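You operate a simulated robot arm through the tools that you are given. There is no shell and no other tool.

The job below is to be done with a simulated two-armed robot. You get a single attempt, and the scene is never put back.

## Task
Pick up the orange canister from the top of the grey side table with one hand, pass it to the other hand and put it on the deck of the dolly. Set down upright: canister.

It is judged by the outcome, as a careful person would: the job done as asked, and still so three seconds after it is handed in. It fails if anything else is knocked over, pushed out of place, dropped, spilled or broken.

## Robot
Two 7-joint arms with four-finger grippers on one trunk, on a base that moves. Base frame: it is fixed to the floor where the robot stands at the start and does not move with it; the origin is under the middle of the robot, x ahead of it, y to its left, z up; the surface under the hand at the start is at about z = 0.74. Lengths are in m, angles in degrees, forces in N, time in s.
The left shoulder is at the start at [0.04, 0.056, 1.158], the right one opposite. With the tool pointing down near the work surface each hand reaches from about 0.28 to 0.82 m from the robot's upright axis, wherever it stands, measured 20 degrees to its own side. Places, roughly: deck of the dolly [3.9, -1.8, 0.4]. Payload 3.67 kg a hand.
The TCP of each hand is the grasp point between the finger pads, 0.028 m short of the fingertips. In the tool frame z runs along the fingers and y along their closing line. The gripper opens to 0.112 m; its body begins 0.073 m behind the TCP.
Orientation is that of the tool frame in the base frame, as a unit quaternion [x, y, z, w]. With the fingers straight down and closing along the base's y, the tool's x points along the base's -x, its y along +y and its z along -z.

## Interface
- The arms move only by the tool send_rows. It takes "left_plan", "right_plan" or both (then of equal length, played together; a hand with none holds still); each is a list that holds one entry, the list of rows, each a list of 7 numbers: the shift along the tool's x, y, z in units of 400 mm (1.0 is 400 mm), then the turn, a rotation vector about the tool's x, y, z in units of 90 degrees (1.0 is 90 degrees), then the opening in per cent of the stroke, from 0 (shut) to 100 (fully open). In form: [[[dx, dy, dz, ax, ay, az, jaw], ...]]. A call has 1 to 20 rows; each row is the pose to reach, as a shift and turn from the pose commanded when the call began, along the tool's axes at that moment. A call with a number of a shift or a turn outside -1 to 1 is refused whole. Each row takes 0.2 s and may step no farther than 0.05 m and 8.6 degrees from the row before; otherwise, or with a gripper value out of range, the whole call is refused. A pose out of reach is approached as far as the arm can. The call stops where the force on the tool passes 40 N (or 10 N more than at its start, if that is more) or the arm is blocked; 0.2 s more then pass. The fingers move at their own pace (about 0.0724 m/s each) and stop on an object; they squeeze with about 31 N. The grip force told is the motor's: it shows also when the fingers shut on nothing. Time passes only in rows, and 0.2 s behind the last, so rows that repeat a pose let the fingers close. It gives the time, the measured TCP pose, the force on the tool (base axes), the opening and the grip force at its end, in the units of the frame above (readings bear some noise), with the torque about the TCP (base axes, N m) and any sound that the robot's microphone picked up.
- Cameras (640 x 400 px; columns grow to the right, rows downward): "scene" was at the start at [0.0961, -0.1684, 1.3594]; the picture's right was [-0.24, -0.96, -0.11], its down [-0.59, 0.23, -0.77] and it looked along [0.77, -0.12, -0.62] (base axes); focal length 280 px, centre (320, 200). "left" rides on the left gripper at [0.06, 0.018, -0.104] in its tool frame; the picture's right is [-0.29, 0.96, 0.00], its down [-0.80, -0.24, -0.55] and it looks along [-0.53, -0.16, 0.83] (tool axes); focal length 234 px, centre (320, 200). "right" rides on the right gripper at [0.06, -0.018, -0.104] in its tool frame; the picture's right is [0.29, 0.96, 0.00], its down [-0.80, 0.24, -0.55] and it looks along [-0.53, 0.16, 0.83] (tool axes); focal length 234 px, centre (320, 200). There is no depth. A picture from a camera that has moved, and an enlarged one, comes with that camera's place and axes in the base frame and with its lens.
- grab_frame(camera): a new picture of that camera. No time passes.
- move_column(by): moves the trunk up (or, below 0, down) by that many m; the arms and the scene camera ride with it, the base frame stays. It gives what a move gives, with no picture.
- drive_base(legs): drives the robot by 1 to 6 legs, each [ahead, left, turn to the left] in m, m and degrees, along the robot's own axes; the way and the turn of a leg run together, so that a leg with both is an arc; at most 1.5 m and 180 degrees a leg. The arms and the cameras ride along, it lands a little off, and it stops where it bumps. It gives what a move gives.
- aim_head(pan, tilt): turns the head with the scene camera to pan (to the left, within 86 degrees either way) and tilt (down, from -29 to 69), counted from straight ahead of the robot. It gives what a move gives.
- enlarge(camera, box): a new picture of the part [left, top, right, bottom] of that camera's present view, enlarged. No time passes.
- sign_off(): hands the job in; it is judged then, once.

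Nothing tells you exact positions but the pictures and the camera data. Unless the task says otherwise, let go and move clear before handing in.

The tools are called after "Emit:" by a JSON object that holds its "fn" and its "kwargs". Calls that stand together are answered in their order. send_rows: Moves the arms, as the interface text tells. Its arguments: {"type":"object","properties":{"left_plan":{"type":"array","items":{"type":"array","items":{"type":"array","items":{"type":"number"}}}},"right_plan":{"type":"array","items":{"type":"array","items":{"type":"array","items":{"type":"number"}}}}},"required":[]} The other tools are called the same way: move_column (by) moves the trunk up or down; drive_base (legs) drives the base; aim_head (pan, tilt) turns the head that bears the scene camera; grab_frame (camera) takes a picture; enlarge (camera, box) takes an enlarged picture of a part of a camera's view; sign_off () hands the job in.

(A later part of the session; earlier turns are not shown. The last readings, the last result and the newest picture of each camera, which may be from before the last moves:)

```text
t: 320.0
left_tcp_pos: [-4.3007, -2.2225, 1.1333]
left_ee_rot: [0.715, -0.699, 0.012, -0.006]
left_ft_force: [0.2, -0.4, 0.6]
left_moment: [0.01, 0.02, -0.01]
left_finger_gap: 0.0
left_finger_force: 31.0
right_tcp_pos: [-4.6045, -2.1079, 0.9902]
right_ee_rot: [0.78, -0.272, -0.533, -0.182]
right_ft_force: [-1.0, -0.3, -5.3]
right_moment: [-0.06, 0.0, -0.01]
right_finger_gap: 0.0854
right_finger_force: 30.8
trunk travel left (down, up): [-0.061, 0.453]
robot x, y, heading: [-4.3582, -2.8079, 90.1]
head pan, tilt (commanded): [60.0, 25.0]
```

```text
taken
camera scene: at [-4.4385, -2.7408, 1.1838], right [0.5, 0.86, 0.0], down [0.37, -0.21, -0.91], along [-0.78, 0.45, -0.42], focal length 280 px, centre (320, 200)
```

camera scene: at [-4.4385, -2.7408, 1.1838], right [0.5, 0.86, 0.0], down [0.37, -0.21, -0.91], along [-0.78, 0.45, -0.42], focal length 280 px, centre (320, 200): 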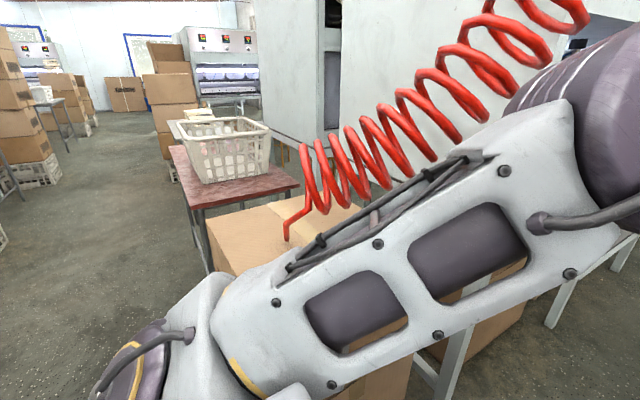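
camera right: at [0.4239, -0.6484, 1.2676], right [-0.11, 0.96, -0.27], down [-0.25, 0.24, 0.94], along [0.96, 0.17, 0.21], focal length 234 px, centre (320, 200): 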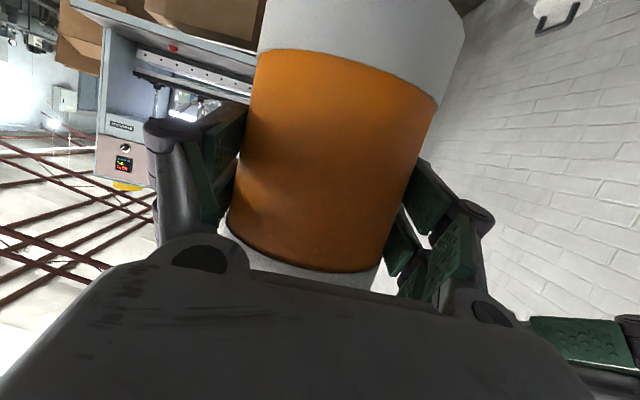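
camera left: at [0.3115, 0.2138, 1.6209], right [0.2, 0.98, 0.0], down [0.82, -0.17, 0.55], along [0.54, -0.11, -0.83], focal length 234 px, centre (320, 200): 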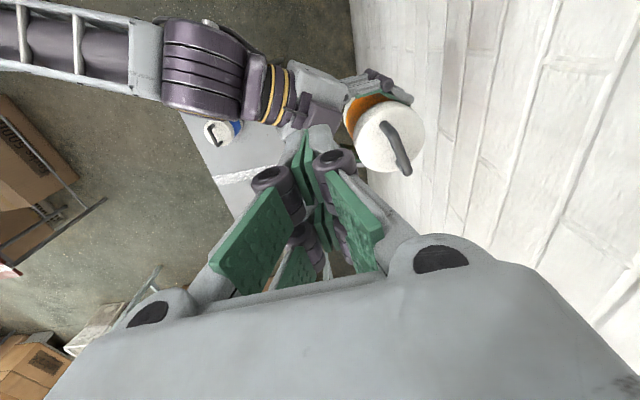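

Next the canister itself must pass the hose. I'll shift left a little and turn slightly right, which swings it away from the coil while keeping the elbow off the stack.

Emit:
{"fn": "drive_base", "kwargs": {"legs": [[0, 0.03, 0], [0, 0.015, -4], [0, 0, -4]]}}

Emit:
{"fn": "drive_base", "kwargs": {"legs": [[-0.12, -0.015, 0]]}}

Emit:
{"fn": "grab_frame", "kwargs": {"camera": "scene"}}

Emit:
{"fn": "aim_head", "kwargs": {"pan": -45, "tilt": 35}}

Emit:
{"fn": "grab_frame", "kwargs": {"camera": "scene"}}

```text
t: 321.8
left_tcp_pos: [-4.2633, -2.2354, 1.1328]
left_ee_rot: [-0.664, 0.748, -0.012, 0.005]
left_ft_force: [0.6, 0.1, -0.3]
left_moment: [0.02, 0.0, -0.01]
left_finger_gap: 0.0003
left_finger_force: 31.3
right_tcp_pos: [-4.5466, -2.0797, 0.9906]
right_ee_rot: [0.759, -0.328, -0.518, -0.22]
right_ft_force: [0.0, 0.5, -6.0]
right_moment: [-0.06, -0.04, 0.05]
right_finger_gap: 0.0855
right_finger_force: 31.0
trunk travel left (down, up): [-0.061, 0.453]
robot x, y, heading: [-4.4049, -2.8061, 81.7]
head pan, tilt (commanded): [60.0, 25.0]
```

```text
t: 323.1
left_tcp_pos: [-4.2651, -2.3576, 1.1338]
left_ee_rot: [-0.663, 0.748, -0.013, 0.006]
left_ft_force: [0.1, -0.9, -0.3]
left_moment: [0.05, 0.0, 0.01]
left_finger_gap: 0.0002
left_finger_force: 31.1
right_tcp_pos: [-4.5496, -2.2, 0.9922]
right_ee_rot: [0.759, -0.327, -0.519, -0.22]
right_ft_force: [0.7, -1.3, -4.4]
right_moment: [-0.06, -0.06, -0.06]
right_finger_gap: 0.0852
right_finger_force: 31.3
trunk travel left (down, up): [-0.061, 0.453]
robot x, y, heading: [-4.4044, -2.9262, 81.8]
head pan, tilt (commanded): [60.0, 25.0]
```

```text
taken
camera scene: at [-4.4755, -2.8515, 1.1839], right [0.62, 0.79, 0.0], down [0.33, -0.26, -0.91], along [-0.71, 0.56, -0.42], focal length 280 px, centre (320, 200)
```

scene: 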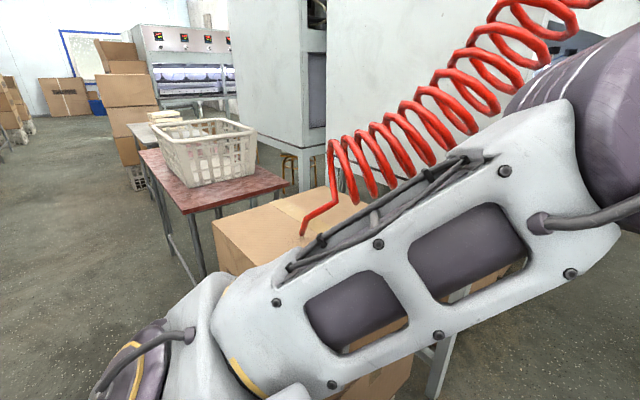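

```text
t: 324.9
left_tcp_pos: [-4.2659, -2.3563, 1.1335]
left_ee_rot: [-0.663, 0.749, -0.013, 0.005]
left_ft_force: [0.1, 0.5, 0.6]
left_moment: [0.04, 0.02, -0.04]
left_finger_gap: 0.0001
left_finger_force: 31.2
right_tcp_pos: [-4.549, -2.1996, 0.9915]
right_ee_rot: [0.759, -0.327, -0.518, -0.22]
right_ft_force: [0.2, -0.7, -5.5]
right_moment: [0.0, -0.01, 0.0]
right_finger_gap: 0.0857
right_finger_force: 30.5
trunk travel left (down, up): [-0.061, 0.453]
robot x, y, heading: [-4.4041, -2.9266, 81.6]
head pan, tilt (commanded): [-45.0, 35.0]
```

```text
taken
camera scene: at [-4.3326, -2.8542, 1.1681], right [0.6, -0.8, 0.0], down [-0.46, -0.34, -0.82], along [0.66, 0.49, -0.57], focal length 280 px, centre (320, 200)
```

scene: 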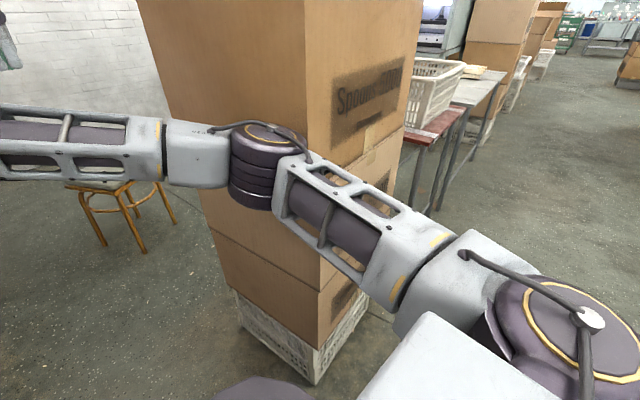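

The elbow is just clearing the stack's rear corner. One more step back and I'm out of the gap.

Emit:
{"fn": "drive_base", "kwargs": {"legs": [[-0.15, -0.015, 0]]}}

Emit:
{"fn": "drive_base", "kwargs": {"legs": [[-0.25, -0.05, 0]]}}

Emit:
{"fn": "aim_head", "kwargs": {"pan": -80, "tilt": 20}}

Emit:
{"fn": "grab_frame", "kwargs": {"camera": "scene"}}

```text
t: 326.3
left_tcp_pos: [-4.2718, -2.5089, 1.1327]
left_ee_rot: [-0.662, 0.749, -0.012, 0.007]
left_ft_force: [-0.2, -0.6, 0.7]
left_moment: [0.05, -0.03, 0.02]
left_finger_gap: 0.0001
left_finger_force: 31.3
right_tcp_pos: [-4.5543, -2.3499, 0.9919]
right_ee_rot: [0.759, -0.328, -0.518, -0.22]
right_ft_force: [-0.4, -0.2, -5.0]
right_moment: [-0.03, -0.04, -0.03]
right_finger_gap: 0.0856
right_finger_force: 30.9
trunk travel left (down, up): [-0.061, 0.453]
robot x, y, heading: [-4.4114, -3.0801, 81.9]
head pan, tilt (commanded): [-45.0, 35.0]
```

```text
t: 328.1
left_tcp_pos: [-4.2581, -2.7626, 1.1339]
left_ee_rot: [-0.662, 0.75, -0.013, 0.006]
left_ft_force: [0.2, -1.1, 0.1]
left_moment: [0.07, 0.01, 0.04]
left_finger_gap: 0.0001
left_finger_force: 31.1
right_tcp_pos: [-4.5411, -2.6049, 0.9923]
right_ee_rot: [0.759, -0.326, -0.519, -0.22]
right_ft_force: [-0.9, -0.7, -5.0]
right_moment: [-0.04, 0.0, -0.05]
right_finger_gap: 0.0858
right_finger_force: 31.2
trunk travel left (down, up): [-0.061, 0.453]
robot x, y, heading: [-4.3962, -3.3336, 81.5]
head pan, tilt (commanded): [-45.0, 35.0]
```

```text
t: 329.1
left_tcp_pos: [-4.2588, -2.7621, 1.1335]
left_ee_rot: [-0.663, 0.749, -0.013, 0.005]
left_ft_force: [-0.3, 1.2, 0.5]
left_moment: [0.0, 0.02, 0.02]
left_finger_gap: 0.0
left_finger_force: 31.0
right_tcp_pos: [-4.5418, -2.6042, 0.9911]
right_ee_rot: [0.759, -0.328, -0.518, -0.22]
right_ft_force: [0.6, -1.0, -6.7]
right_moment: [-0.04, 0.0, -0.01]
right_finger_gap: 0.0854
right_finger_force: 31.3
trunk travel left (down, up): [-0.061, 0.453]
robot x, y, heading: [-4.3971, -3.3313, 81.6]
head pan, tilt (commanded): [-80.0, 20.0]
```

```text
taken
camera scene: at [-4.3031, -3.3092, 1.1919], right [0.03, -1.0, 0.0], down [-0.34, -0.01, -0.94], along [0.94, 0.03, -0.34], focal length 280 px, centre (320, 200)
```

scene: 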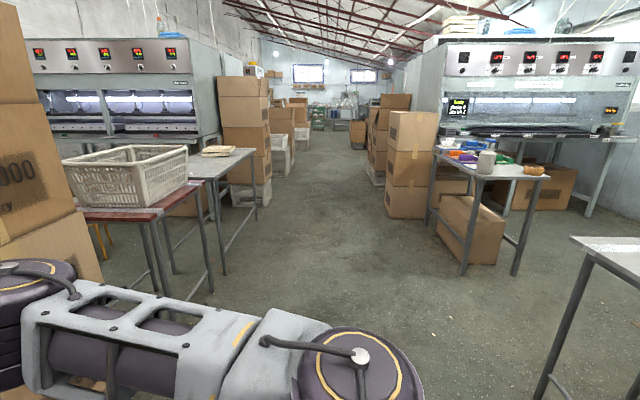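

I'm out in the main aisle, which runs clear along y≈-3.3. Turning to face +x and driving down it.

Emit:
{"fn": "drive_base", "kwargs": {"legs": [[-0.1, 0, 0], [0, 0, -81.5]]}}

Emit:
{"fn": "aim_head", "kwargs": {"pan": 0, "tilt": 15}}

Emit:
{"fn": "grab_frame", "kwargs": {"camera": "scene"}}

```text
t: 334.1
left_tcp_pos: [-3.8278, -3.4845, 1.1333]
left_ee_rot: [-0.015, 1.0, -0.014, -0.004]
left_ft_force: [0.3, -0.4, 0.2]
left_moment: [-0.04, 0.02, -0.04]
left_finger_gap: 0.0
left_finger_force: 30.7
right_tcp_pos: [-3.7153, -3.1811, 0.9906]
right_ee_rot: [-0.362, 0.743, 0.25, 0.504]
right_ft_force: [-0.3, -0.1, -4.7]
right_moment: [-0.06, 0.04, -0.03]
right_finger_gap: 0.0853
right_finger_force: 30.9
trunk travel left (down, up): [-0.061, 0.453]
robot x, y, heading: [-4.4141, -3.4316, 0.5]
head pan, tilt (commanded): [-80.0, 20.0]
```

```text
t: 335.7
left_tcp_pos: [-3.8276, -3.4839, 1.134]
left_ee_rot: [-0.015, 1.0, -0.013, -0.005]
left_ft_force: [0.0, 0.3, -0.3]
left_moment: [-0.06, -0.01, -0.01]
left_finger_gap: 0.0
left_finger_force: 31.3
right_tcp_pos: [-3.7154, -3.1797, 0.9922]
right_ee_rot: [-0.362, 0.743, 0.249, 0.504]
right_ft_force: [0.1, -0.1, -5.6]
right_moment: [-0.05, 0.01, -0.01]
right_finger_gap: 0.0855
right_finger_force: 31.2
trunk travel left (down, up): [-0.061, 0.453]
robot x, y, heading: [-4.4119, -3.4349, 0.3]
head pan, tilt (commanded): [0.0, 15.0]
```

```text
taken
camera scene: at [-4.2989, -3.4306, 1.2], right [0.01, -1.0, 0.0], down [-0.26, 0.0, -0.97], along [0.97, 0.01, -0.26], focal length 280 px, centre (320, 200)
```

scene: 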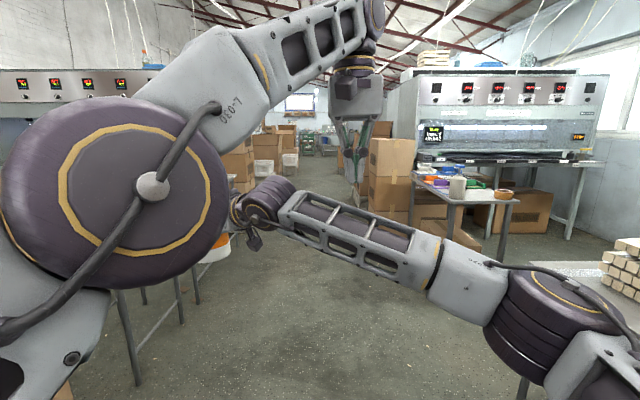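

Emit:
{"fn": "drive_base", "kwargs": {"legs": [[1.4, 0.05, 0]]}}

Emit:
{"fn": "drive_base", "kwargs": {"legs": [[1.4, 0.03, 0]]}}

Emit:
{"fn": "aim_head", "kwargs": {"pan": -10, "tilt": 18}}

Emit:
{"fn": "grab_frame", "kwargs": {"camera": "scene"}}

Emit:
{"fn": "aim_head", "kwargs": {"pan": 50, "tilt": 18}}

Emit:
{"fn": "grab_frame", "kwargs": {"camera": "scene"}}

```text
t: 342.9
left_tcp_pos: [-2.431, -3.442, 1.1328]
left_ee_rot: [-0.008, 1.0, -0.013, -0.004]
left_ft_force: [-0.3, 0.5, -0.2]
left_moment: [0.0, 0.0, -0.02]
left_finger_gap: 0.0001
left_finger_force: 30.8
right_tcp_pos: [-2.3129, -3.139, 0.9904]
right_ee_rot: [-0.357, 0.745, 0.247, 0.506]
right_ft_force: [0.0, -0.2, -5.9]
right_moment: [-0.05, 0.04, 0.03]
right_finger_gap: 0.0853
right_finger_force: 30.8
trunk travel left (down, up): [-0.061, 0.453]
robot x, y, heading: [-3.0196, -3.3859, -0.5]
head pan, tilt (commanded): [0.0, 15.0]
```

```text
t: 350.1
left_tcp_pos: [-1.0259, -3.4103, 1.1333]
left_ee_rot: [-0.011, 1.0, -0.013, -0.004]
left_ft_force: [0.0, 0.3, -0.1]
left_moment: [0.01, 0.02, 0.02]
left_finger_gap: 0.0002
left_finger_force: 31.3
right_tcp_pos: [-0.9123, -3.1074, 0.9899]
right_ee_rot: [-0.361, 0.744, 0.249, 0.504]
right_ft_force: [0.9, -0.1, -5.7]
right_moment: [0.0, 0.02, 0.02]
right_finger_gap: 0.0857
right_finger_force: 30.5
trunk travel left (down, up): [-0.061, 0.453]
robot x, y, heading: [-1.6104, -3.3532, 0.3]
head pan, tilt (commanded): [0.0, 15.0]
```

```text
t: 350.8
left_tcp_pos: [-1.0267, -3.4096, 1.134]
left_ee_rot: [-0.012, 1.0, -0.014, -0.004]
left_ft_force: [0.0, -0.2, -0.7]
left_moment: [-0.01, 0.02, 0.03]
left_finger_gap: 0.0
left_finger_force: 31.3
right_tcp_pos: [-0.9123, -3.1066, 0.9906]
right_ee_rot: [-0.36, 0.744, 0.249, 0.505]
right_ft_force: [-0.4, 0.0, -5.2]
right_moment: [-0.07, 0.01, 0.01]
right_finger_gap: 0.0855
right_finger_force: 30.6
trunk travel left (down, up): [-0.061, 0.453]
robot x, y, heading: [-1.613, -3.3562, 0.2]
head pan, tilt (commanded): [-10.0, 18.0]
```

```text
taken
camera scene: at [-1.4993, -3.37, 1.1952], right [-0.17, -0.99, 0.0], down [-0.3, 0.05, -0.95], along [0.94, -0.16, -0.31], focal length 280 px, centre (320, 200)
```

scene: 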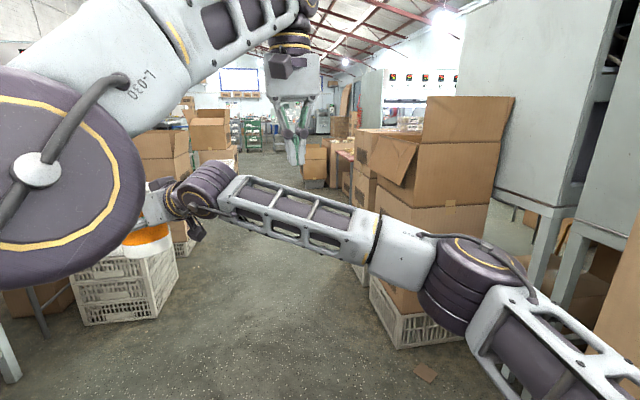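

```text
t: 352.1
left_tcp_pos: [-1.0257, -3.4106, 1.134]
left_ee_rot: [-0.012, 1.0, -0.014, -0.005]
left_ft_force: [0.6, -0.5, 0.1]
left_moment: [0.01, 0.03, 0.01]
left_finger_gap: 0.0
left_finger_force: 30.6
right_tcp_pos: [-0.9129, -3.1076, 0.9912]
right_ee_rot: [-0.36, 0.744, 0.248, 0.505]
right_ft_force: [-0.5, -0.1, -5.3]
right_moment: [-0.02, 0.0, 0.0]
right_finger_gap: 0.0855
right_finger_force: 31.3
trunk travel left (down, up): [-0.061, 0.453]
robot x, y, heading: [-1.6122, -3.3549, -0.1]
head pan, tilt (commanded): [50.0, 18.0]
```

```text
taken
camera scene: at [-1.5313, -3.2825, 1.1952], right [0.77, -0.64, 0.0], down [-0.2, -0.24, -0.95], along [0.61, 0.73, -0.31], focal length 280 px, centre (320, 200)
```

scene: 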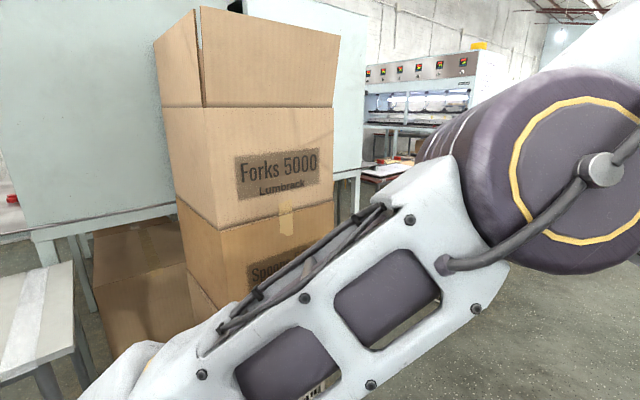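

Emit:
{"fn": "drive_base", "kwargs": {"legs": [[1.4, 0.04, 0]]}}

Emit:
{"fn": "drive_base", "kwargs": {"legs": [[1.2, 0.0, 0]]}}

Emit:
{"fn": "aim_head", "kwargs": {"pan": -15, "tilt": 18}}

Emit:
{"fn": "grab_frame", "kwargs": {"camera": "scene"}}

Emit:
{"fn": "aim_head", "kwargs": {"pan": 60, "tilt": 15}}

Emit:
{"fn": "grab_frame", "kwargs": {"camera": "scene"}}

```text
t: 359.3
left_tcp_pos: [0.3804, -3.3739, 1.1336]
left_ee_rot: [-0.011, 1.0, -0.014, -0.004]
left_ft_force: [0.8, 0.8, 0.0]
left_moment: [0.0, 0.0, 0.03]
left_finger_gap: 0.0
left_finger_force: 30.7
right_tcp_pos: [0.4953, -3.0713, 0.9895]
right_ee_rot: [-0.358, 0.745, 0.246, 0.505]
right_ft_force: [-0.5, 0.2, -5.1]
right_moment: [-0.01, 0.02, 0.03]
right_finger_gap: 0.0853
right_finger_force: 31.6
trunk travel left (down, up): [-0.061, 0.453]
robot x, y, heading: [-0.2081, -3.3174, -0.2]
head pan, tilt (commanded): [50.0, 18.0]
```

```text
t: 365.6
left_tcp_pos: [1.5962, -3.3852, 1.1327]
left_ee_rot: [-0.007, 1.0, -0.013, -0.004]
left_ft_force: [0.0, -0.1, 0.4]
left_moment: [0.01, 0.0, 0.01]
left_finger_gap: 0.0
left_finger_force: 30.4
right_tcp_pos: [1.7138, -3.0831, 0.9902]
right_ee_rot: [-0.356, 0.746, 0.245, 0.507]
right_ft_force: [-0.5, 0.6, -5.6]
right_moment: [-0.08, 0.03, 0.0]
right_finger_gap: 0.0858
right_finger_force: 30.3
trunk travel left (down, up): [-0.061, 0.453]
robot x, y, heading: [1.0094, -3.3215, -0.4]
head pan, tilt (commanded): [50.0, 18.0]
```

```text
t: 367.0
left_tcp_pos: [1.5973, -3.3852, 1.1332]
left_ee_rot: [-0.007, 1.0, -0.013, -0.004]
left_ft_force: [-0.2, -0.2, 0.3]
left_moment: [-0.01, 0.01, -0.03]
left_finger_gap: 0.0
left_finger_force: 31.7
right_tcp_pos: [1.7131, -3.0841, 0.9909]
right_ee_rot: [-0.356, 0.746, 0.245, 0.506]
right_ft_force: [-0.3, -0.7, -4.8]
right_moment: [-0.06, 0.02, -0.02]
right_finger_gap: 0.0855
right_finger_force: 31.4
trunk travel left (down, up): [-0.061, 0.453]
robot x, y, heading: [1.007, -3.3188, -0.7]
head pan, tilt (commanded): [-15.0, 18.0]
```

```text
taken
camera scene: at [1.1221, -3.3479, 1.1951], right [-0.27, -0.96, 0.0], down [-0.3, 0.08, -0.95], along [0.92, -0.25, -0.31], focal length 280 px, centre (320, 200)
```

scene: 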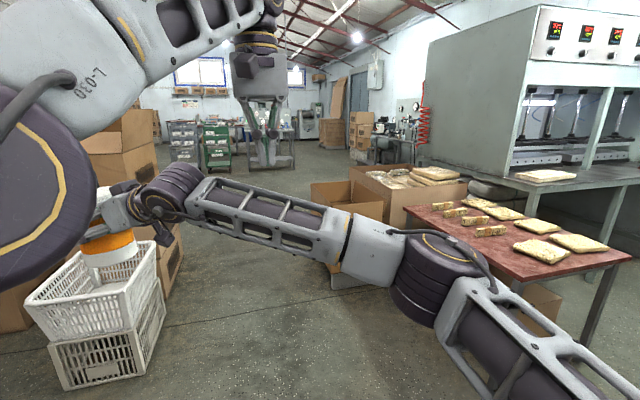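

```text
t: 368.5
left_tcp_pos: [1.5958, -3.3848, 1.1325]
left_ee_rot: [-0.007, 1.0, -0.013, -0.004]
left_ft_force: [0.0, -0.2, 0.0]
left_moment: [0.05, 0.0, -0.01]
left_finger_gap: 0.0
left_finger_force: 30.7
right_tcp_pos: [1.7145, -3.0835, 0.9914]
right_ee_rot: [-0.357, 0.746, 0.246, 0.505]
right_ft_force: [-0.1, 0.7, -5.4]
right_moment: [-0.03, 0.02, 0.01]
right_finger_gap: 0.0855
right_finger_force: 31.2
trunk travel left (down, up): [-0.061, 0.453]
robot x, y, heading: [1.013, -3.3233, -0.6]
head pan, tilt (commanded): [60.0, 15.0]
```

```text
taken
camera scene: at [1.0797, -3.2426, 1.2001], right [0.86, -0.51, 0.0], down [-0.13, -0.22, -0.97], along [0.49, 0.83, -0.26], focal length 280 px, centre (320, 200)
```

scene: 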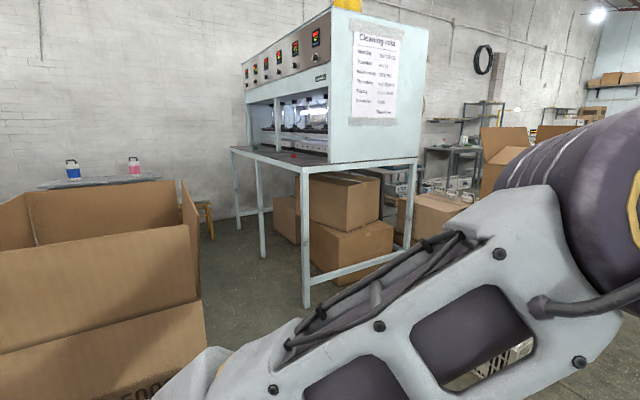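

Emit:
{"fn": "drive_base", "kwargs": {"legs": [[1.2, -0.05, 0]]}}

Emit:
{"fn": "aim_head", "kwargs": {"pan": -10, "tilt": 20}}

Emit:
{"fn": "grab_frame", "kwargs": {"camera": "scene"}}

Emit:
{"fn": "aim_head", "kwargs": {"pan": 65, "tilt": 15}}

Emit:
{"fn": "grab_frame", "kwargs": {"camera": "scene"}}

```text
t: 374.7
left_tcp_pos: [2.7954, -3.4551, 1.1332]
left_ee_rot: [-0.004, 1.0, -0.013, -0.005]
left_ft_force: [0.2, 0.1, 0.9]
left_moment: [0.0, 0.02, 0.0]
left_finger_gap: 0.0
left_finger_force: 30.5
right_tcp_pos: [2.9146, -3.1539, 0.9893]
right_ee_rot: [-0.354, 0.747, 0.244, 0.507]
right_ft_force: [-1.2, -0.3, -5.8]
right_moment: [-0.03, 0.06, 0.01]
right_finger_gap: 0.0852
right_finger_force: 31.0
trunk travel left (down, up): [-0.061, 0.453]
robot x, y, heading: [2.2108, -3.3875, -0.8]
head pan, tilt (commanded): [60.0, 15.0]
```

```text
t: 376.1
left_tcp_pos: [2.7953, -3.4541, 1.1336]
left_ee_rot: [-0.003, 1.0, -0.012, -0.003]
left_ft_force: [-1.5, 0.0, 0.5]
left_moment: [-0.04, 0.02, 0.01]
left_finger_gap: 0.0001
left_finger_force: 30.8
right_tcp_pos: [2.9157, -3.1538, 0.9904]
right_ee_rot: [-0.353, 0.748, 0.243, 0.507]
right_ft_force: [-0.5, -0.3, -5.9]
right_moment: [-0.03, 0.01, -0.02]
right_finger_gap: 0.0855
right_finger_force: 31.1
trunk travel left (down, up): [-0.061, 0.453]
robot x, y, heading: [2.2146, -3.3855, -1.0]
head pan, tilt (commanded): [-10.0, 20.0]
```

```text
taken
camera scene: at [2.3234, -3.4064, 1.1919], right [-0.19, -0.98, 0.0], down [-0.34, 0.06, -0.94], along [0.92, -0.18, -0.34], focal length 280 px, centre (320, 200)
```

scene: 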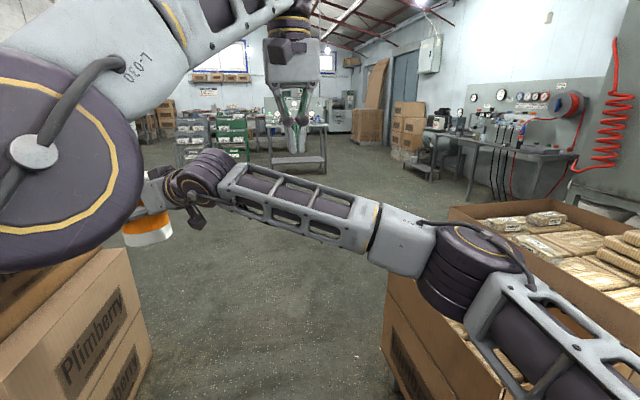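

```text
t: 377.6
left_tcp_pos: [2.7964, -3.4551, 1.1341]
left_ee_rot: [-0.004, 1.0, -0.013, -0.005]
left_ft_force: [-1.1, -0.2, 0.3]
left_moment: [0.0, -0.01, 0.04]
left_finger_gap: 0.0001
left_finger_force: 31.3
right_tcp_pos: [2.9154, -3.1536, 0.991]
right_ee_rot: [-0.353, 0.748, 0.243, 0.506]
right_ft_force: [0.6, -0.7, -5.5]
right_moment: [-0.01, 0.07, 0.03]
right_finger_gap: 0.0855
right_finger_force: 30.6
trunk travel left (down, up): [-0.061, 0.453]
robot x, y, heading: [2.2086, -3.3854, -1.1]
head pan, tilt (commanded): [65.0, 15.0]
```

```text
taken
camera scene: at [2.2729, -3.3049, 1.2001], right [0.9, -0.44, 0.0], down [-0.11, -0.23, -0.97], along [0.42, 0.87, -0.26], focal length 280 px, centre (320, 200)
```

scene: 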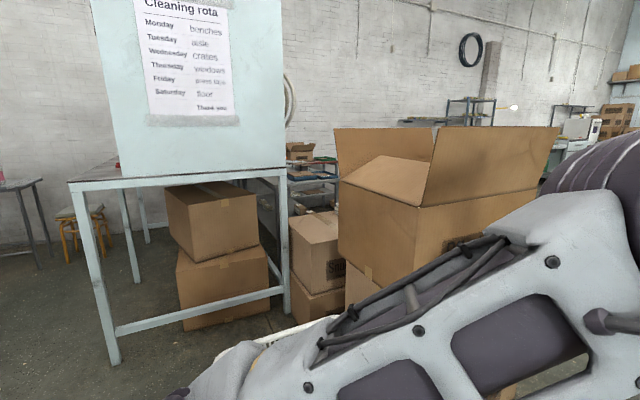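

Emit:
{"fn": "drive_base", "kwargs": {"legs": [[1.1, 0.0, 1]]}}

Emit:
{"fn": "aim_head", "kwargs": {"pan": 70, "tilt": 20}}

Emit:
{"fn": "grab_frame", "kwargs": {"camera": "scene"}}

Emit:
{"fn": "aim_head", "kwargs": {"pan": 20, "tilt": 25}}

Emit:
{"fn": "grab_frame", "kwargs": {"camera": "scene"}}

```text
t: 383.4
left_tcp_pos: [3.8922, -3.4504, 1.133]
left_ee_rot: [-0.013, 1.0, -0.013, -0.004]
left_ft_force: [-0.5, 0.5, 0.2]
left_moment: [-0.01, 0.01, -0.02]
left_finger_gap: 0.0
left_finger_force: 30.7
right_tcp_pos: [4.0073, -3.1474, 0.9907]
right_ee_rot: [-0.361, 0.744, 0.248, 0.504]
right_ft_force: [1.3, -0.8, -5.6]
right_moment: [-0.02, 0.04, 0.02]
right_finger_gap: 0.0855
right_finger_force: 31.1
trunk travel left (down, up): [-0.061, 0.453]
robot x, y, heading: [3.306, -3.3968, 0.4]
head pan, tilt (commanded): [65.0, 15.0]
```

```text
t: 384.0
left_tcp_pos: [3.8917, -3.4502, 1.1327]
left_ee_rot: [-0.013, 1.0, -0.013, -0.004]
left_ft_force: [0.0, 0.3, 0.6]
left_moment: [0.01, -0.01, 0.0]
left_finger_gap: 0.0
left_finger_force: 30.7
right_tcp_pos: [4.0071, -3.1471, 0.9891]
right_ee_rot: [-0.361, 0.745, 0.248, 0.504]
right_ft_force: [-0.2, 0.1, -5.3]
right_moment: [-0.05, 0.04, 0.01]
right_finger_gap: 0.0856
right_finger_force: 31.0
trunk travel left (down, up): [-0.061, 0.453]
robot x, y, heading: [3.3072, -3.3984, 0.1]
head pan, tilt (commanded): [70.0, 20.0]
```

```text
taken
camera scene: at [3.3591, -3.3077, 1.192], right [0.94, -0.34, 0.0], down [-0.12, -0.32, -0.94], along [0.32, 0.88, -0.34], focal length 280 px, centre (320, 200)
```

scene: 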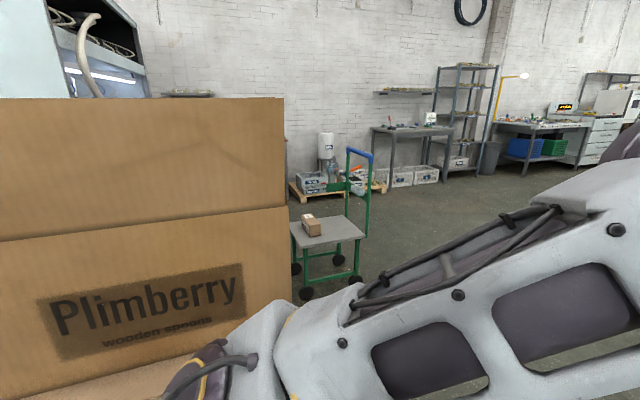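

```text
t: 385.2
left_tcp_pos: [3.8922, -3.4496, 1.1337]
left_ee_rot: [-0.014, 1.0, -0.013, -0.005]
left_ft_force: [0.5, 0.7, 0.8]
left_moment: [-0.04, -0.02, 0.01]
left_finger_gap: 0.0
left_finger_force: 31.0
right_tcp_pos: [4.0066, -3.1481, 0.9899]
right_ee_rot: [-0.362, 0.744, 0.249, 0.504]
right_ft_force: [-0.5, 0.1, -5.4]
right_moment: [-0.04, 0.0, 0.01]
right_finger_gap: 0.0856
right_finger_force: 30.5
trunk travel left (down, up): [-0.061, 0.453]
robot x, y, heading: [3.304, -3.3927, -0.1]
head pan, tilt (commanded): [20.0, 25.0]
```

```text
taken
camera scene: at [3.414, -3.3634, 1.1838], right [0.35, -0.94, 0.0], down [-0.4, -0.15, -0.91], along [0.85, 0.31, -0.42], focal length 280 px, centre (320, 200)
```

scene: 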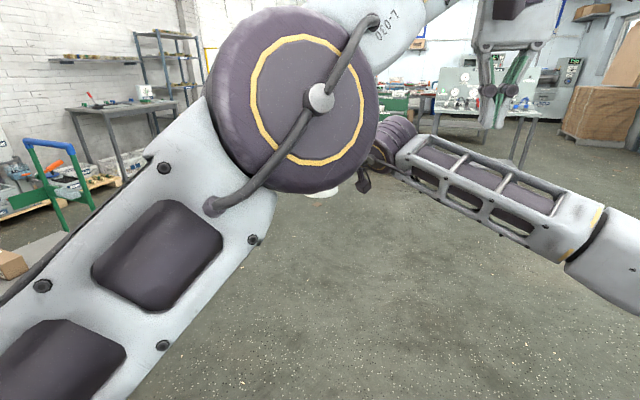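

There's the dolly: a green frame with a grey deck and blue handle, and a small carton already on it. Zooming in.

Emit:
{"fn": "aim_head", "kwargs": {"pan": 70, "tilt": 20}}

Emit:
{"fn": "enlarge", "kwargs": {"camera": "scene", "box": [280, 130, 400, 310]}}

```text
t: 386.4
left_tcp_pos: [3.8916, -3.4504, 1.1334]
left_ee_rot: [-0.014, 1.0, -0.013, -0.004]
left_ft_force: [0.5, -0.6, 0.1]
left_moment: [-0.01, 0.01, 0.01]
left_finger_gap: 0.0
left_finger_force: 30.8
right_tcp_pos: [4.0059, -3.1473, 0.9899]
right_ee_rot: [-0.361, 0.744, 0.249, 0.504]
right_ft_force: [-0.1, -1.0, -5.8]
right_moment: [-0.06, 0.03, 0.01]
right_finger_gap: 0.0855
right_finger_force: 31.2
trunk travel left (down, up): [-0.061, 0.453]
robot x, y, heading: [3.3061, -3.3936, 0.4]
head pan, tilt (commanded): [70.0, 20.0]
```

```text
2.22 times, centred on (340, 220) of scene
camera zoom: at [3.3592, -3.3077, 1.1919], right [0.94, -0.34, 0.0], down [-0.12, -0.32, -0.94], along [0.32, 0.88, -0.34], focal length 623 px, centre (276, 156)
```

zoom: 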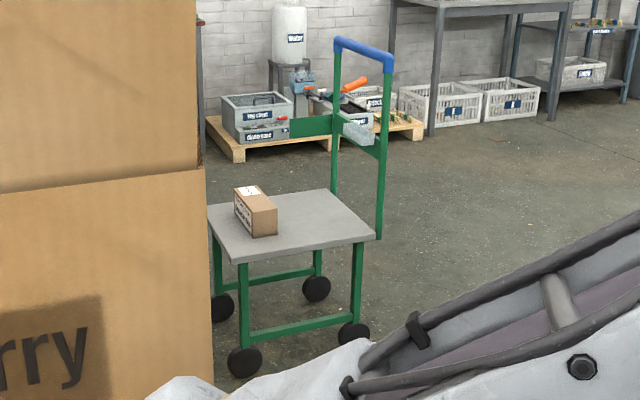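

I can see the deck clearly: it spans x 3.75–4.14, y -1.97 to -1.62 at z≈0.40, with a small carton on its left half and the handle along the right edge. The free spot is around [4.02, -1.79]. I'll drive on a little for an unobstructed view.

Emit:
{"fn": "drive_base", "kwargs": {"legs": [[0.45, 0.1, 0]]}}

Emit:
{"fn": "drive_base", "kwargs": {"legs": [[0, 0, 40]]}}

Emit:
{"fn": "aim_head", "kwargs": {"pan": 55, "tilt": 25}}

Emit:
{"fn": "grab_frame", "kwargs": {"camera": "scene"}}

```text
t: 389.2
left_tcp_pos: [4.3461, -3.3487, 1.1339]
left_ee_rot: [-0.013, 1.0, -0.013, -0.006]
left_ft_force: [-0.6, 0.5, 0.0]
left_moment: [-0.04, 0.0, -0.01]
left_finger_gap: 0.0
left_finger_force: 31.3
right_tcp_pos: [4.4593, -3.0447, 0.9895]
right_ee_rot: [-0.362, 0.744, 0.249, 0.503]
right_ft_force: [0.6, -0.2, -5.4]
right_moment: [-0.05, 0.02, 0.03]
right_finger_gap: 0.0855
right_finger_force: 31.3
trunk travel left (down, up): [-0.061, 0.453]
robot x, y, heading: [3.7567, -3.2956, 0.1]
head pan, tilt (commanded): [70.0, 20.0]
```

```text
t: 391.6
left_tcp_pos: [4.2397, -2.9568, 1.1342]
left_ee_rot: [-0.357, 0.934, -0.014, 0.0]
left_ft_force: [0.1, -0.1, 0.7]
left_moment: [0.0, 0.0, 0.01]
left_finger_gap: 0.0001
left_finger_force: 31.4
right_tcp_pos: [4.131, -2.6526, 0.9908]
right_ee_rot: [0.596, -0.574, -0.406, -0.387]
right_ft_force: [0.2, 0.4, -5.4]
right_moment: [-0.05, 0.01, -0.01]
right_finger_gap: 0.0856
right_finger_force: 31.4
trunk travel left (down, up): [-0.061, 0.453]
robot x, y, heading: [3.7588, -3.2952, 40.5]
head pan, tilt (commanded): [70.0, 20.0]
```

```text
t: 392.4
left_tcp_pos: [4.2403, -2.9575, 1.1333]
left_ee_rot: [-0.356, 0.935, -0.013, 0.0]
left_ft_force: [0.5, -0.8, 0.3]
left_moment: [0.01, 0.03, 0.03]
left_finger_gap: 0.0002
left_finger_force: 31.1
right_tcp_pos: [4.1321, -2.6525, 0.9901]
right_ee_rot: [0.595, -0.575, -0.406, -0.388]
right_ft_force: [0.6, 1.2, -4.7]
right_moment: [-0.05, 0.01, -0.01]
right_finger_gap: 0.0856
right_finger_force: 30.7
trunk travel left (down, up): [-0.061, 0.453]
robot x, y, heading: [3.7585, -3.292, 40.3]
head pan, tilt (commanded): [55.0, 25.0]
```

```text
taken
camera scene: at [3.7651, -3.1885, 1.1838], right [1.0, 0.1, 0.0], down [0.04, -0.42, -0.91], along [-0.09, 0.9, -0.42], focal length 280 px, centre (320, 200)
```

scene: 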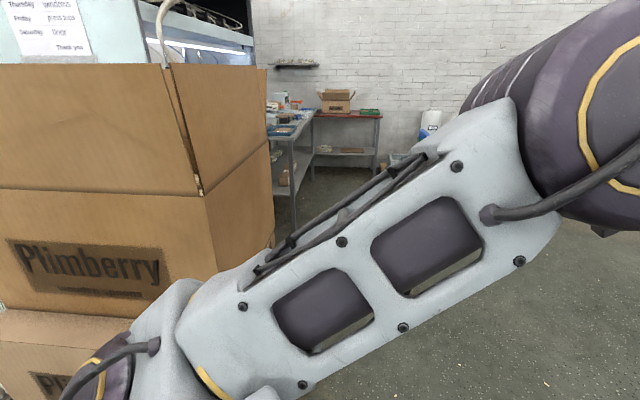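

The carton stack on my left ends at x≈3.49, so I'll stand directly in front of the dolly, facing it.

Emit:
{"fn": "drive_base", "kwargs": {"legs": [[0.33, 0.08, 0], [0, 0, 49.5]]}}

Emit:
{"fn": "aim_head", "kwargs": {"pan": -5, "tilt": 35}}

Emit:
{"fn": "grab_frame", "kwargs": {"camera": "scene"}}

Emit:
{"fn": "grab_frame", "kwargs": {"camera": "left"}}

```text
t: 397.1
left_tcp_pos: [4.02, -2.432, 1.1343]
left_ee_rot: [0.713, -0.701, 0.013, -0.006]
left_ft_force: [-0.2, -0.5, -0.4]
left_moment: [0.01, -0.02, 0.02]
left_finger_gap: 0.0002
left_finger_force: 31.3
right_tcp_pos: [3.7185, -2.3151, 0.9907]
right_ee_rot: [0.78, -0.274, -0.531, -0.183]
right_ft_force: [-0.4, 0.0, -5.7]
right_moment: [-0.04, -0.06, -0.04]
right_finger_gap: 0.0859
right_finger_force: 31.3
trunk travel left (down, up): [-0.061, 0.453]
robot x, y, heading: [3.9577, -3.0164, 89.9]
head pan, tilt (commanded): [55.0, 25.0]
```

```text
t: 398.4
left_tcp_pos: [4.02, -2.4314, 1.1333]
left_ee_rot: [0.713, -0.701, 0.012, -0.006]
left_ft_force: [-0.4, -0.7, -0.8]
left_moment: [0.01, 0.0, -0.01]
left_finger_gap: 0.0
left_finger_force: 31.0
right_tcp_pos: [3.7184, -2.3158, 0.9893]
right_ee_rot: [0.78, -0.275, -0.532, -0.184]
right_ft_force: [0.3, -0.8, -5.5]
right_moment: [0.0, -0.05, -0.01]
right_finger_gap: 0.0857
right_finger_force: 31.4
trunk travel left (down, up): [-0.061, 0.453]
robot x, y, heading: [3.9554, -3.0172, 89.5]
head pan, tilt (commanded): [-5.0, 35.0]
```

```text
taken
camera scene: at [3.9672, -2.9085, 1.1681], right [1.0, -0.09, 0.0], down [-0.05, -0.57, -0.82], along [0.08, 0.82, -0.57], focal length 280 px, centre (320, 200)
```

scene: 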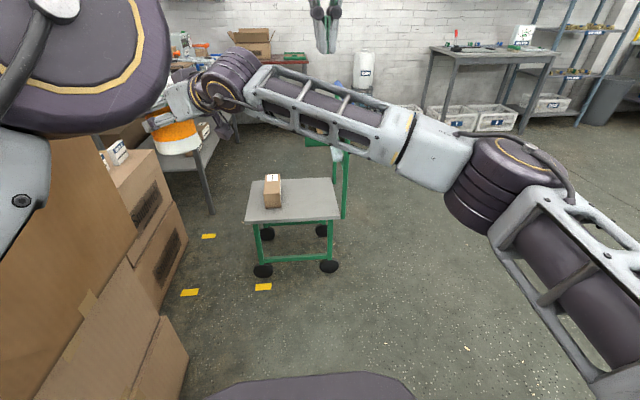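

```text
taken
camera left: at [4.0004, -2.4923, 1.2387], right [-0.96, 0.27, -0.03], down [0.21, 0.81, 0.55], along [0.17, 0.53, -0.83], focal length 234 px, centre (320, 200)
```

left: 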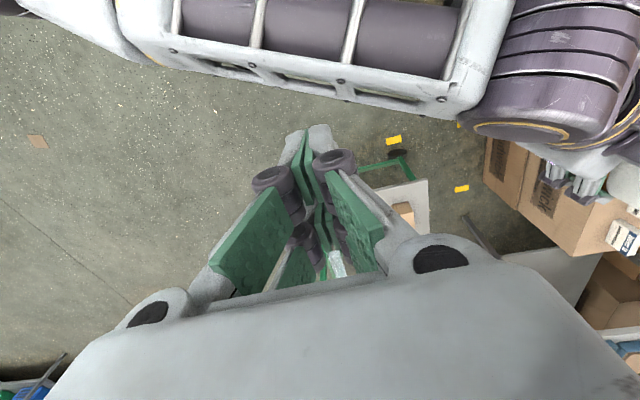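

The dolly stands on yellow floor marks, so it mustn't be nudged. First I'll move the left hand up and out of the way of the right.

Emit:
{"fn": "send_rows", "kwargs": {"left_plan": [[[0, 0, -0.1, 0, 0, 0, 0], [0.02, 0, -0.2, 0, 0, 0, 0], [0.05, 0.09, -0.25, 0, 0, 0, 0], [0.09, 0.2, -0.25, 0, 0, 0, 0], [0.13, 0.31, -0.25, 0, 0, 0, 0], [0.17, 0.42, -0.25, 0, 0, 0, 0], [0.215, 0.53, -0.25, 0, 0, 0, 0], [0.215, 0.53, -0.25, 0, 0, 0, 0]]]}}

Emit:
{"fn": "aim_head", "kwargs": {"pan": 0, "tilt": 40}}

Emit:
{"fn": "grab_frame", "kwargs": {"camera": "scene"}}

```text
t: 400.2
left_tcp_pos: [3.8112, -2.5223, 1.2296]
left_ee_rot: [0.712, -0.702, 0.012, -0.006]
left_ft_force: [0.0, 0.3, -0.3]
left_moment: [-0.03, 0.03, 0.0]
left_finger_gap: 0.0
left_finger_force: 31.4
left hand out of reach, approached as far as the arm can: row 1, 2, 3, 4, 5
right_tcp_pos: [3.7203, -2.3141, 0.9901]
right_ee_rot: [0.78, -0.275, -0.531, -0.183]
right_ft_force: [0.3, 0.0, -6.3]
right_moment: [-0.05, -0.02, 0.04]
right_finger_gap: 0.0855
right_finger_force: 30.8
trunk travel left (down, up): [-0.061, 0.453]
robot x, y, heading: [3.9631, -3.0174, 89.5]
head pan, tilt (commanded): [-5.0, 35.0]
```

```text
t: 400.9
left_tcp_pos: [3.8076, -2.5222, 1.2291]
left_ee_rot: [0.713, -0.701, 0.013, -0.006]
left_ft_force: [0.6, -0.3, -0.7]
left_moment: [0.02, -0.04, 0.0]
left_finger_gap: 0.0001
left_finger_force: 31.5
right_tcp_pos: [3.7179, -2.315, 0.9899]
right_ee_rot: [0.78, -0.274, -0.532, -0.183]
right_ft_force: [0.7, 0.2, -6.7]
right_moment: [0.01, -0.04, 0.0]
right_finger_gap: 0.0856
right_finger_force: 30.4
trunk travel left (down, up): [-0.061, 0.453]
robot x, y, heading: [3.9591, -3.0164, 89.6]
head pan, tilt (commanded): [0.0, 40.0]
```

```text
taken
camera scene: at [3.9593, -2.9113, 1.1605], right [1.0, -0.01, 0.0], down [0.0, -0.64, -0.77], along [0.01, 0.77, -0.64], focal length 280 px, centre (320, 200)
```

scene: 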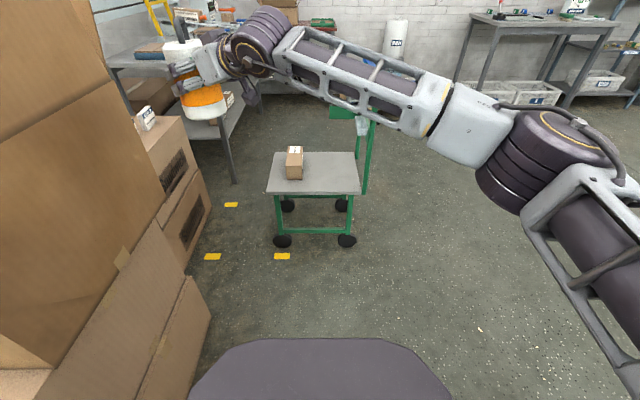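

Clear view now. Turning the right hand to point straight at the dolly and bringing the canister in front of it.

Emit:
{"fn": "send_rows", "kwargs": {"right_plan": [[[0.0338, -0.0401, -0.0865, 0.0669, -0.0022, 0.0249, 0], [0.0675, -0.0803, -0.173, 0.1339, -0.0044, 0.0498, 0], [0.1013, -0.1204, -0.2594, 0.2008, -0.0066, 0.0747, 0], [0.135, -0.1605, -0.3459, 0.2677, -0.0088, 0.0996, 0], [0.1688, -0.2006, -0.4324, 0.3346, -0.011, 0.1244, 0], [0.2025, -0.2408, -0.5189, 0.4016, -0.0132, 0.1493, 0], [0.2363, -0.2809, -0.6053, 0.4685, -0.0154, 0.1742, 0], [0.27, -0.321, -0.6918, 0.5354, -0.0176, 0.1991, 0], [0.27, -0.321, -0.6918, 0.5354, -0.0176, 0.1991, 0]]]}}

Emit:
{"fn": "grab_frame", "kwargs": {"camera": "scene"}}

Emit:
{"fn": "grab_frame", "kwargs": {"camera": "right"}}

```text
t: 402.9
left_tcp_pos: [3.8076, -2.521, 1.2288]
left_ee_rot: [0.713, -0.701, 0.012, -0.007]
left_ft_force: [-0.4, 0.6, -0.2]
left_moment: [0.02, 0.02, -0.02]
left_finger_gap: 0.0
left_finger_force: 31.5
right_tcp_pos: [4.0319, -2.4008, 0.9916]
right_ee_rot: [-0.579, 0.58, 0.405, 0.406]
right_ft_force: [-0.2, -0.3, -6.3]
right_moment: [-0.06, -0.01, 0.01]
right_finger_gap: 0.0854
right_finger_force: 30.3
trunk travel left (down, up): [-0.061, 0.453]
robot x, y, heading: [3.9597, -3.0187, 89.6]
head pan, tilt (commanded): [0.0, 40.0]
```

```text
taken
camera scene: at [3.9593, -2.911, 1.1605], right [1.0, -0.01, 0.0], down [0.0, -0.64, -0.77], along [0.01, 0.77, -0.64], focal length 280 px, centre (320, 200)
```

scene: 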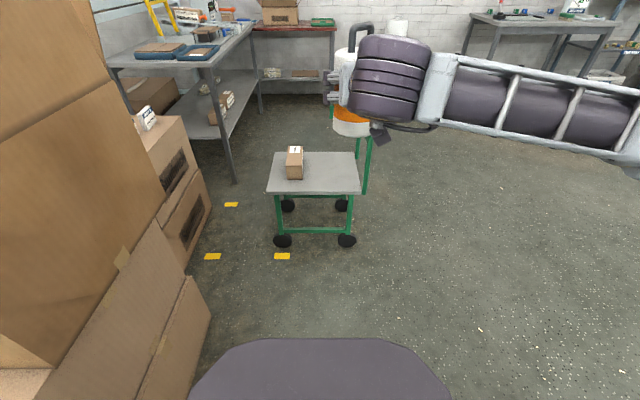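

```text
taken
camera right: at [4.0513, -2.5181, 0.9702], right [-0.96, -0.1, -0.27], down [-0.24, -0.25, 0.94], along [-0.16, 0.96, 0.21], focal length 234 px, centre (320, 200)
```

right: 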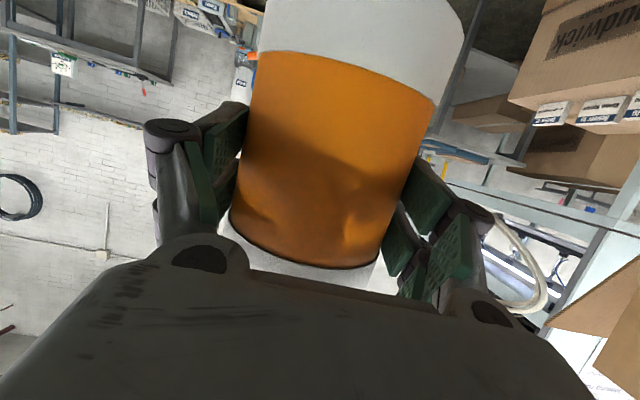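

The canister is upright and pointing square at the dolly. Now lowering the trunk and arm so its base is about 14 cm above deck height, before moving forward.

Emit:
{"fn": "move_column", "kwargs": {"by": -0.055}}

Emit:
{"fn": "send_rows", "kwargs": {"right_plan": [[[0.09, 0, 0.0328, 0, 0, 0, 0], [0.18, 0, 0.0657, 0, 0, 0, 0], [0.27, 0, 0.0985, 0, 0, 0, 0], [0.36, 0, 0.1314, 0, 0, 0, 0], [0.45, 0, 0.1642, 0, 0, 0, 0], [0.54, 0, 0.197, 0, 0, 0, 0], [0.63, 0, 0.2299, 0, 0, 0, 0], [0.72, 0, 0.2627, 0, 0, 0, 0], [0.72, 0, 0.2627, 0, 0, 0, 0]]]}}

Emit:
{"fn": "grab_frame", "kwargs": {"camera": "scene"}}

```text
t: 403.8
left_tcp_pos: [3.8086, -2.5224, 1.1759]
left_ee_rot: [0.712, -0.702, 0.012, -0.007]
left_ft_force: [-0.1, 0.0, -0.1]
left_moment: [0.0, 0.04, 0.0]
left_finger_gap: 0.0001
left_finger_force: 30.7
right_tcp_pos: [4.0321, -2.4004, 0.9377]
right_ee_rot: [0.579, -0.579, -0.405, -0.406]
right_ft_force: [0.6, -0.2, -5.7]
right_moment: [-0.05, 0.0, 0.02]
right_finger_gap: 0.0854
right_finger_force: 31.2
trunk travel left (down, up): [-0.006, 0.508]
robot x, y, heading: [3.9538, -3.0141, 89.6]
head pan, tilt (commanded): [0.0, 40.0]
```

```text
t: 405.8
left_tcp_pos: [3.8081, -2.5209, 1.1763]
left_ee_rot: [0.712, -0.702, 0.013, -0.007]
left_ft_force: [-0.2, -0.5, 1.0]
left_moment: [0.01, 0.01, 0.0]
left_finger_gap: 0.0
left_finger_force: 31.1
right_tcp_pos: [4.0344, -2.4002, 0.6312]
right_ee_rot: [-0.579, 0.58, 0.405, 0.406]
right_ft_force: [-0.1, -0.8, -5.9]
right_moment: [-0.07, 0.0, 0.03]
right_finger_gap: 0.0855
right_finger_force: 31.3
trunk travel left (down, up): [-0.006, 0.508]
robot x, y, heading: [3.9601, -3.0201, 89.5]
head pan, tilt (commanded): [0.0, 40.0]
```

```text
taken
camera scene: at [3.9602, -2.9116, 1.107], right [1.0, -0.01, 0.0], down [-0.01, -0.64, -0.77], along [0.01, 0.77, -0.64], focal length 280 px, centre (320, 200)
```

scene: 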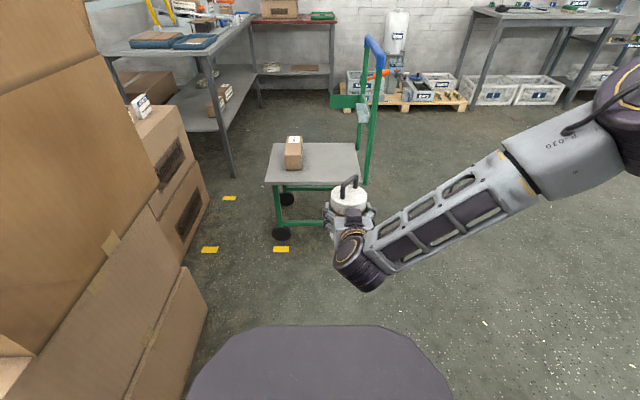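

The full dolly and handle are visible. I'll check that the canister is upright in the grip.

Emit:
{"fn": "enlarge", "kwargs": {"camera": "scene", "box": [310, 150, 410, 270]}}

Emit:
{"fn": "grab_frame", "kwargs": {"camera": "left"}}

```text
3.33 times, centred on (360, 210) of scene
camera zoom: at [3.9602, -2.9116, 1.107], right [1.0, -0.01, 0.0], down [-0.01, -0.64, -0.77], along [0.01, 0.77, -0.64], focal length 935 px, centre (187, 167)
```

zoom: 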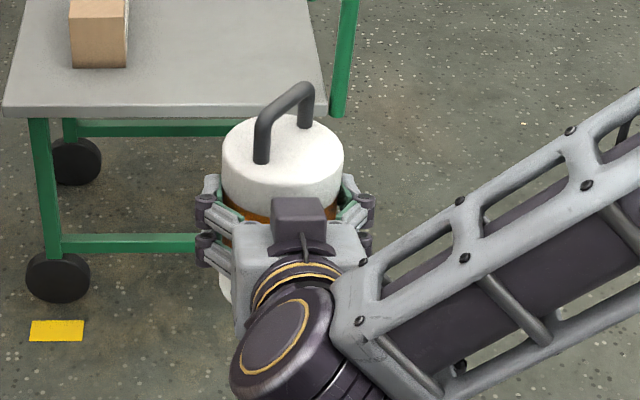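

```text
taken
camera left: at [3.7892, -2.5824, 1.2809], right [-0.96, 0.27, -0.03], down [0.21, 0.81, 0.55], along [0.17, 0.53, -0.83], focal length 234 px, centre (320, 200)
```

left: 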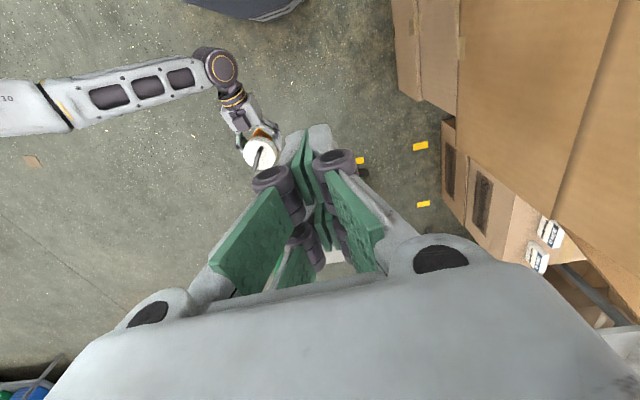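

The canister looks upright. My forearm would come close to the handle's front post if I placed it mid-deck, so I'll set it at about [4.02, -1.855], a little nearer the front edge. Driving forward in two steps.

Emit:
{"fn": "drive_base", "kwargs": {"legs": [[0.35, 0.012, 0]]}}

Emit:
{"fn": "grab_frame", "kwargs": {"camera": "scene"}}

```text
t: 408.1
left_tcp_pos: [3.7973, -2.1729, 1.1735]
left_ee_rot: [0.714, -0.7, 0.013, -0.006]
left_ft_force: [-0.3, 0.1, -0.8]
left_moment: [-0.04, 0.01, 0.05]
left_finger_gap: 0.0
left_finger_force: 31.1
right_tcp_pos: [4.0198, -2.0517, 0.6309]
right_ee_rot: [0.581, -0.578, -0.406, -0.404]
right_ft_force: [0.6, 1.2, -4.2]
right_moment: [-0.03, 0.0, 0.02]
right_finger_gap: 0.0857
right_finger_force: 30.7
trunk travel left (down, up): [-0.006, 0.508]
robot x, y, heading: [3.9494, -2.6658, 89.8]
head pan, tilt (commanded): [0.0, 40.0]
```

```text
taken
camera scene: at [3.9492, -2.5621, 1.1069], right [1.0, 0.0, 0.0], down [0.0, -0.64, -0.77], along [0.0, 0.77, -0.64], focal length 280 px, centre (320, 200)
```

scene: 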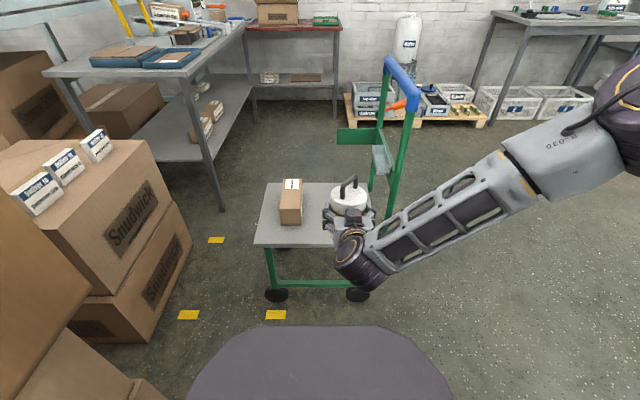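

Emit:
{"fn": "drive_base", "kwargs": {"legs": [[0.195, 0.0, 0]]}}

Emit:
{"fn": "grab_frame", "kwargs": {"camera": "scene"}}

Emit:
{"fn": "enlarge", "kwargs": {"camera": "scene", "box": [250, 170, 430, 310]}}

Emit:
{"fn": "grab_frame", "kwargs": {"camera": "left"}}

```text
t: 409.7
left_tcp_pos: [3.7982, -1.9776, 1.1741]
left_ee_rot: [0.714, -0.7, 0.013, -0.006]
left_ft_force: [-0.6, -0.2, -0.3]
left_moment: [-0.07, 0.0, 0.0]
left_finger_gap: 0.0
left_finger_force: 30.3
right_tcp_pos: [4.0205, -1.8556, 0.6308]
right_ee_rot: [0.581, -0.578, -0.406, -0.405]
right_ft_force: [-0.1, 0.6, -5.3]
right_moment: [-0.05, -0.05, 0.01]
right_finger_gap: 0.0854
right_finger_force: 31.1
trunk travel left (down, up): [-0.006, 0.508]
robot x, y, heading: [3.9502, -2.4751, 90.0]
head pan, tilt (commanded): [0.0, 40.0]
```

```text
taken
camera scene: at [3.95, -2.3668, 1.1069], right [1.0, 0.0, 0.0], down [0.0, -0.64, -0.76], along [0.0, 0.76, -0.64], focal length 280 px, centre (320, 200)
```

scene: 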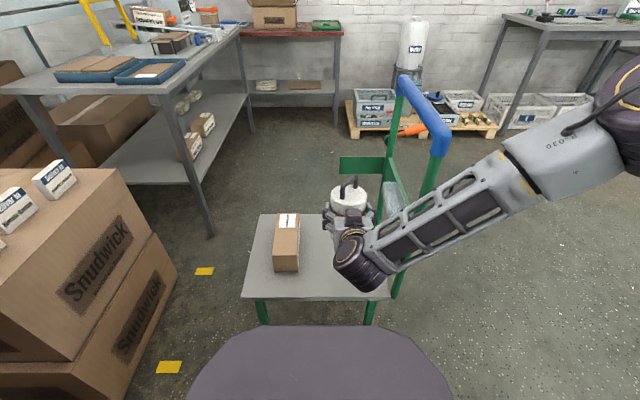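

```text
2.86 times, centred on (340, 240) of scene
camera zoom: at [3.95, -2.3668, 1.1069], right [1.0, 0.0, 0.0], down [0.0, -0.64, -0.76], along [0.0, 0.76, -0.64], focal length 802 px, centre (263, 86)
```

zoom: 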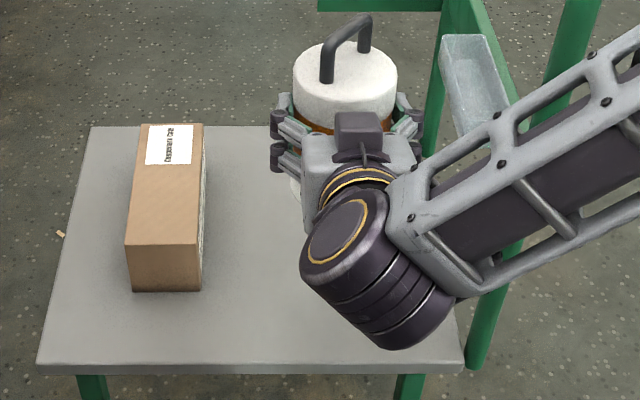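

```text
taken
camera left: at [3.7776, -2.0377, 1.2798], right [-0.96, 0.27, -0.03], down [0.21, 0.81, 0.55], along [0.17, 0.52, -0.83], focal length 234 px, centre (320, 200)
```

left: 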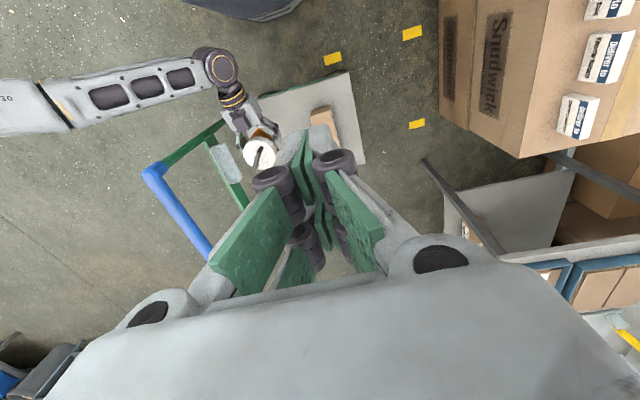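

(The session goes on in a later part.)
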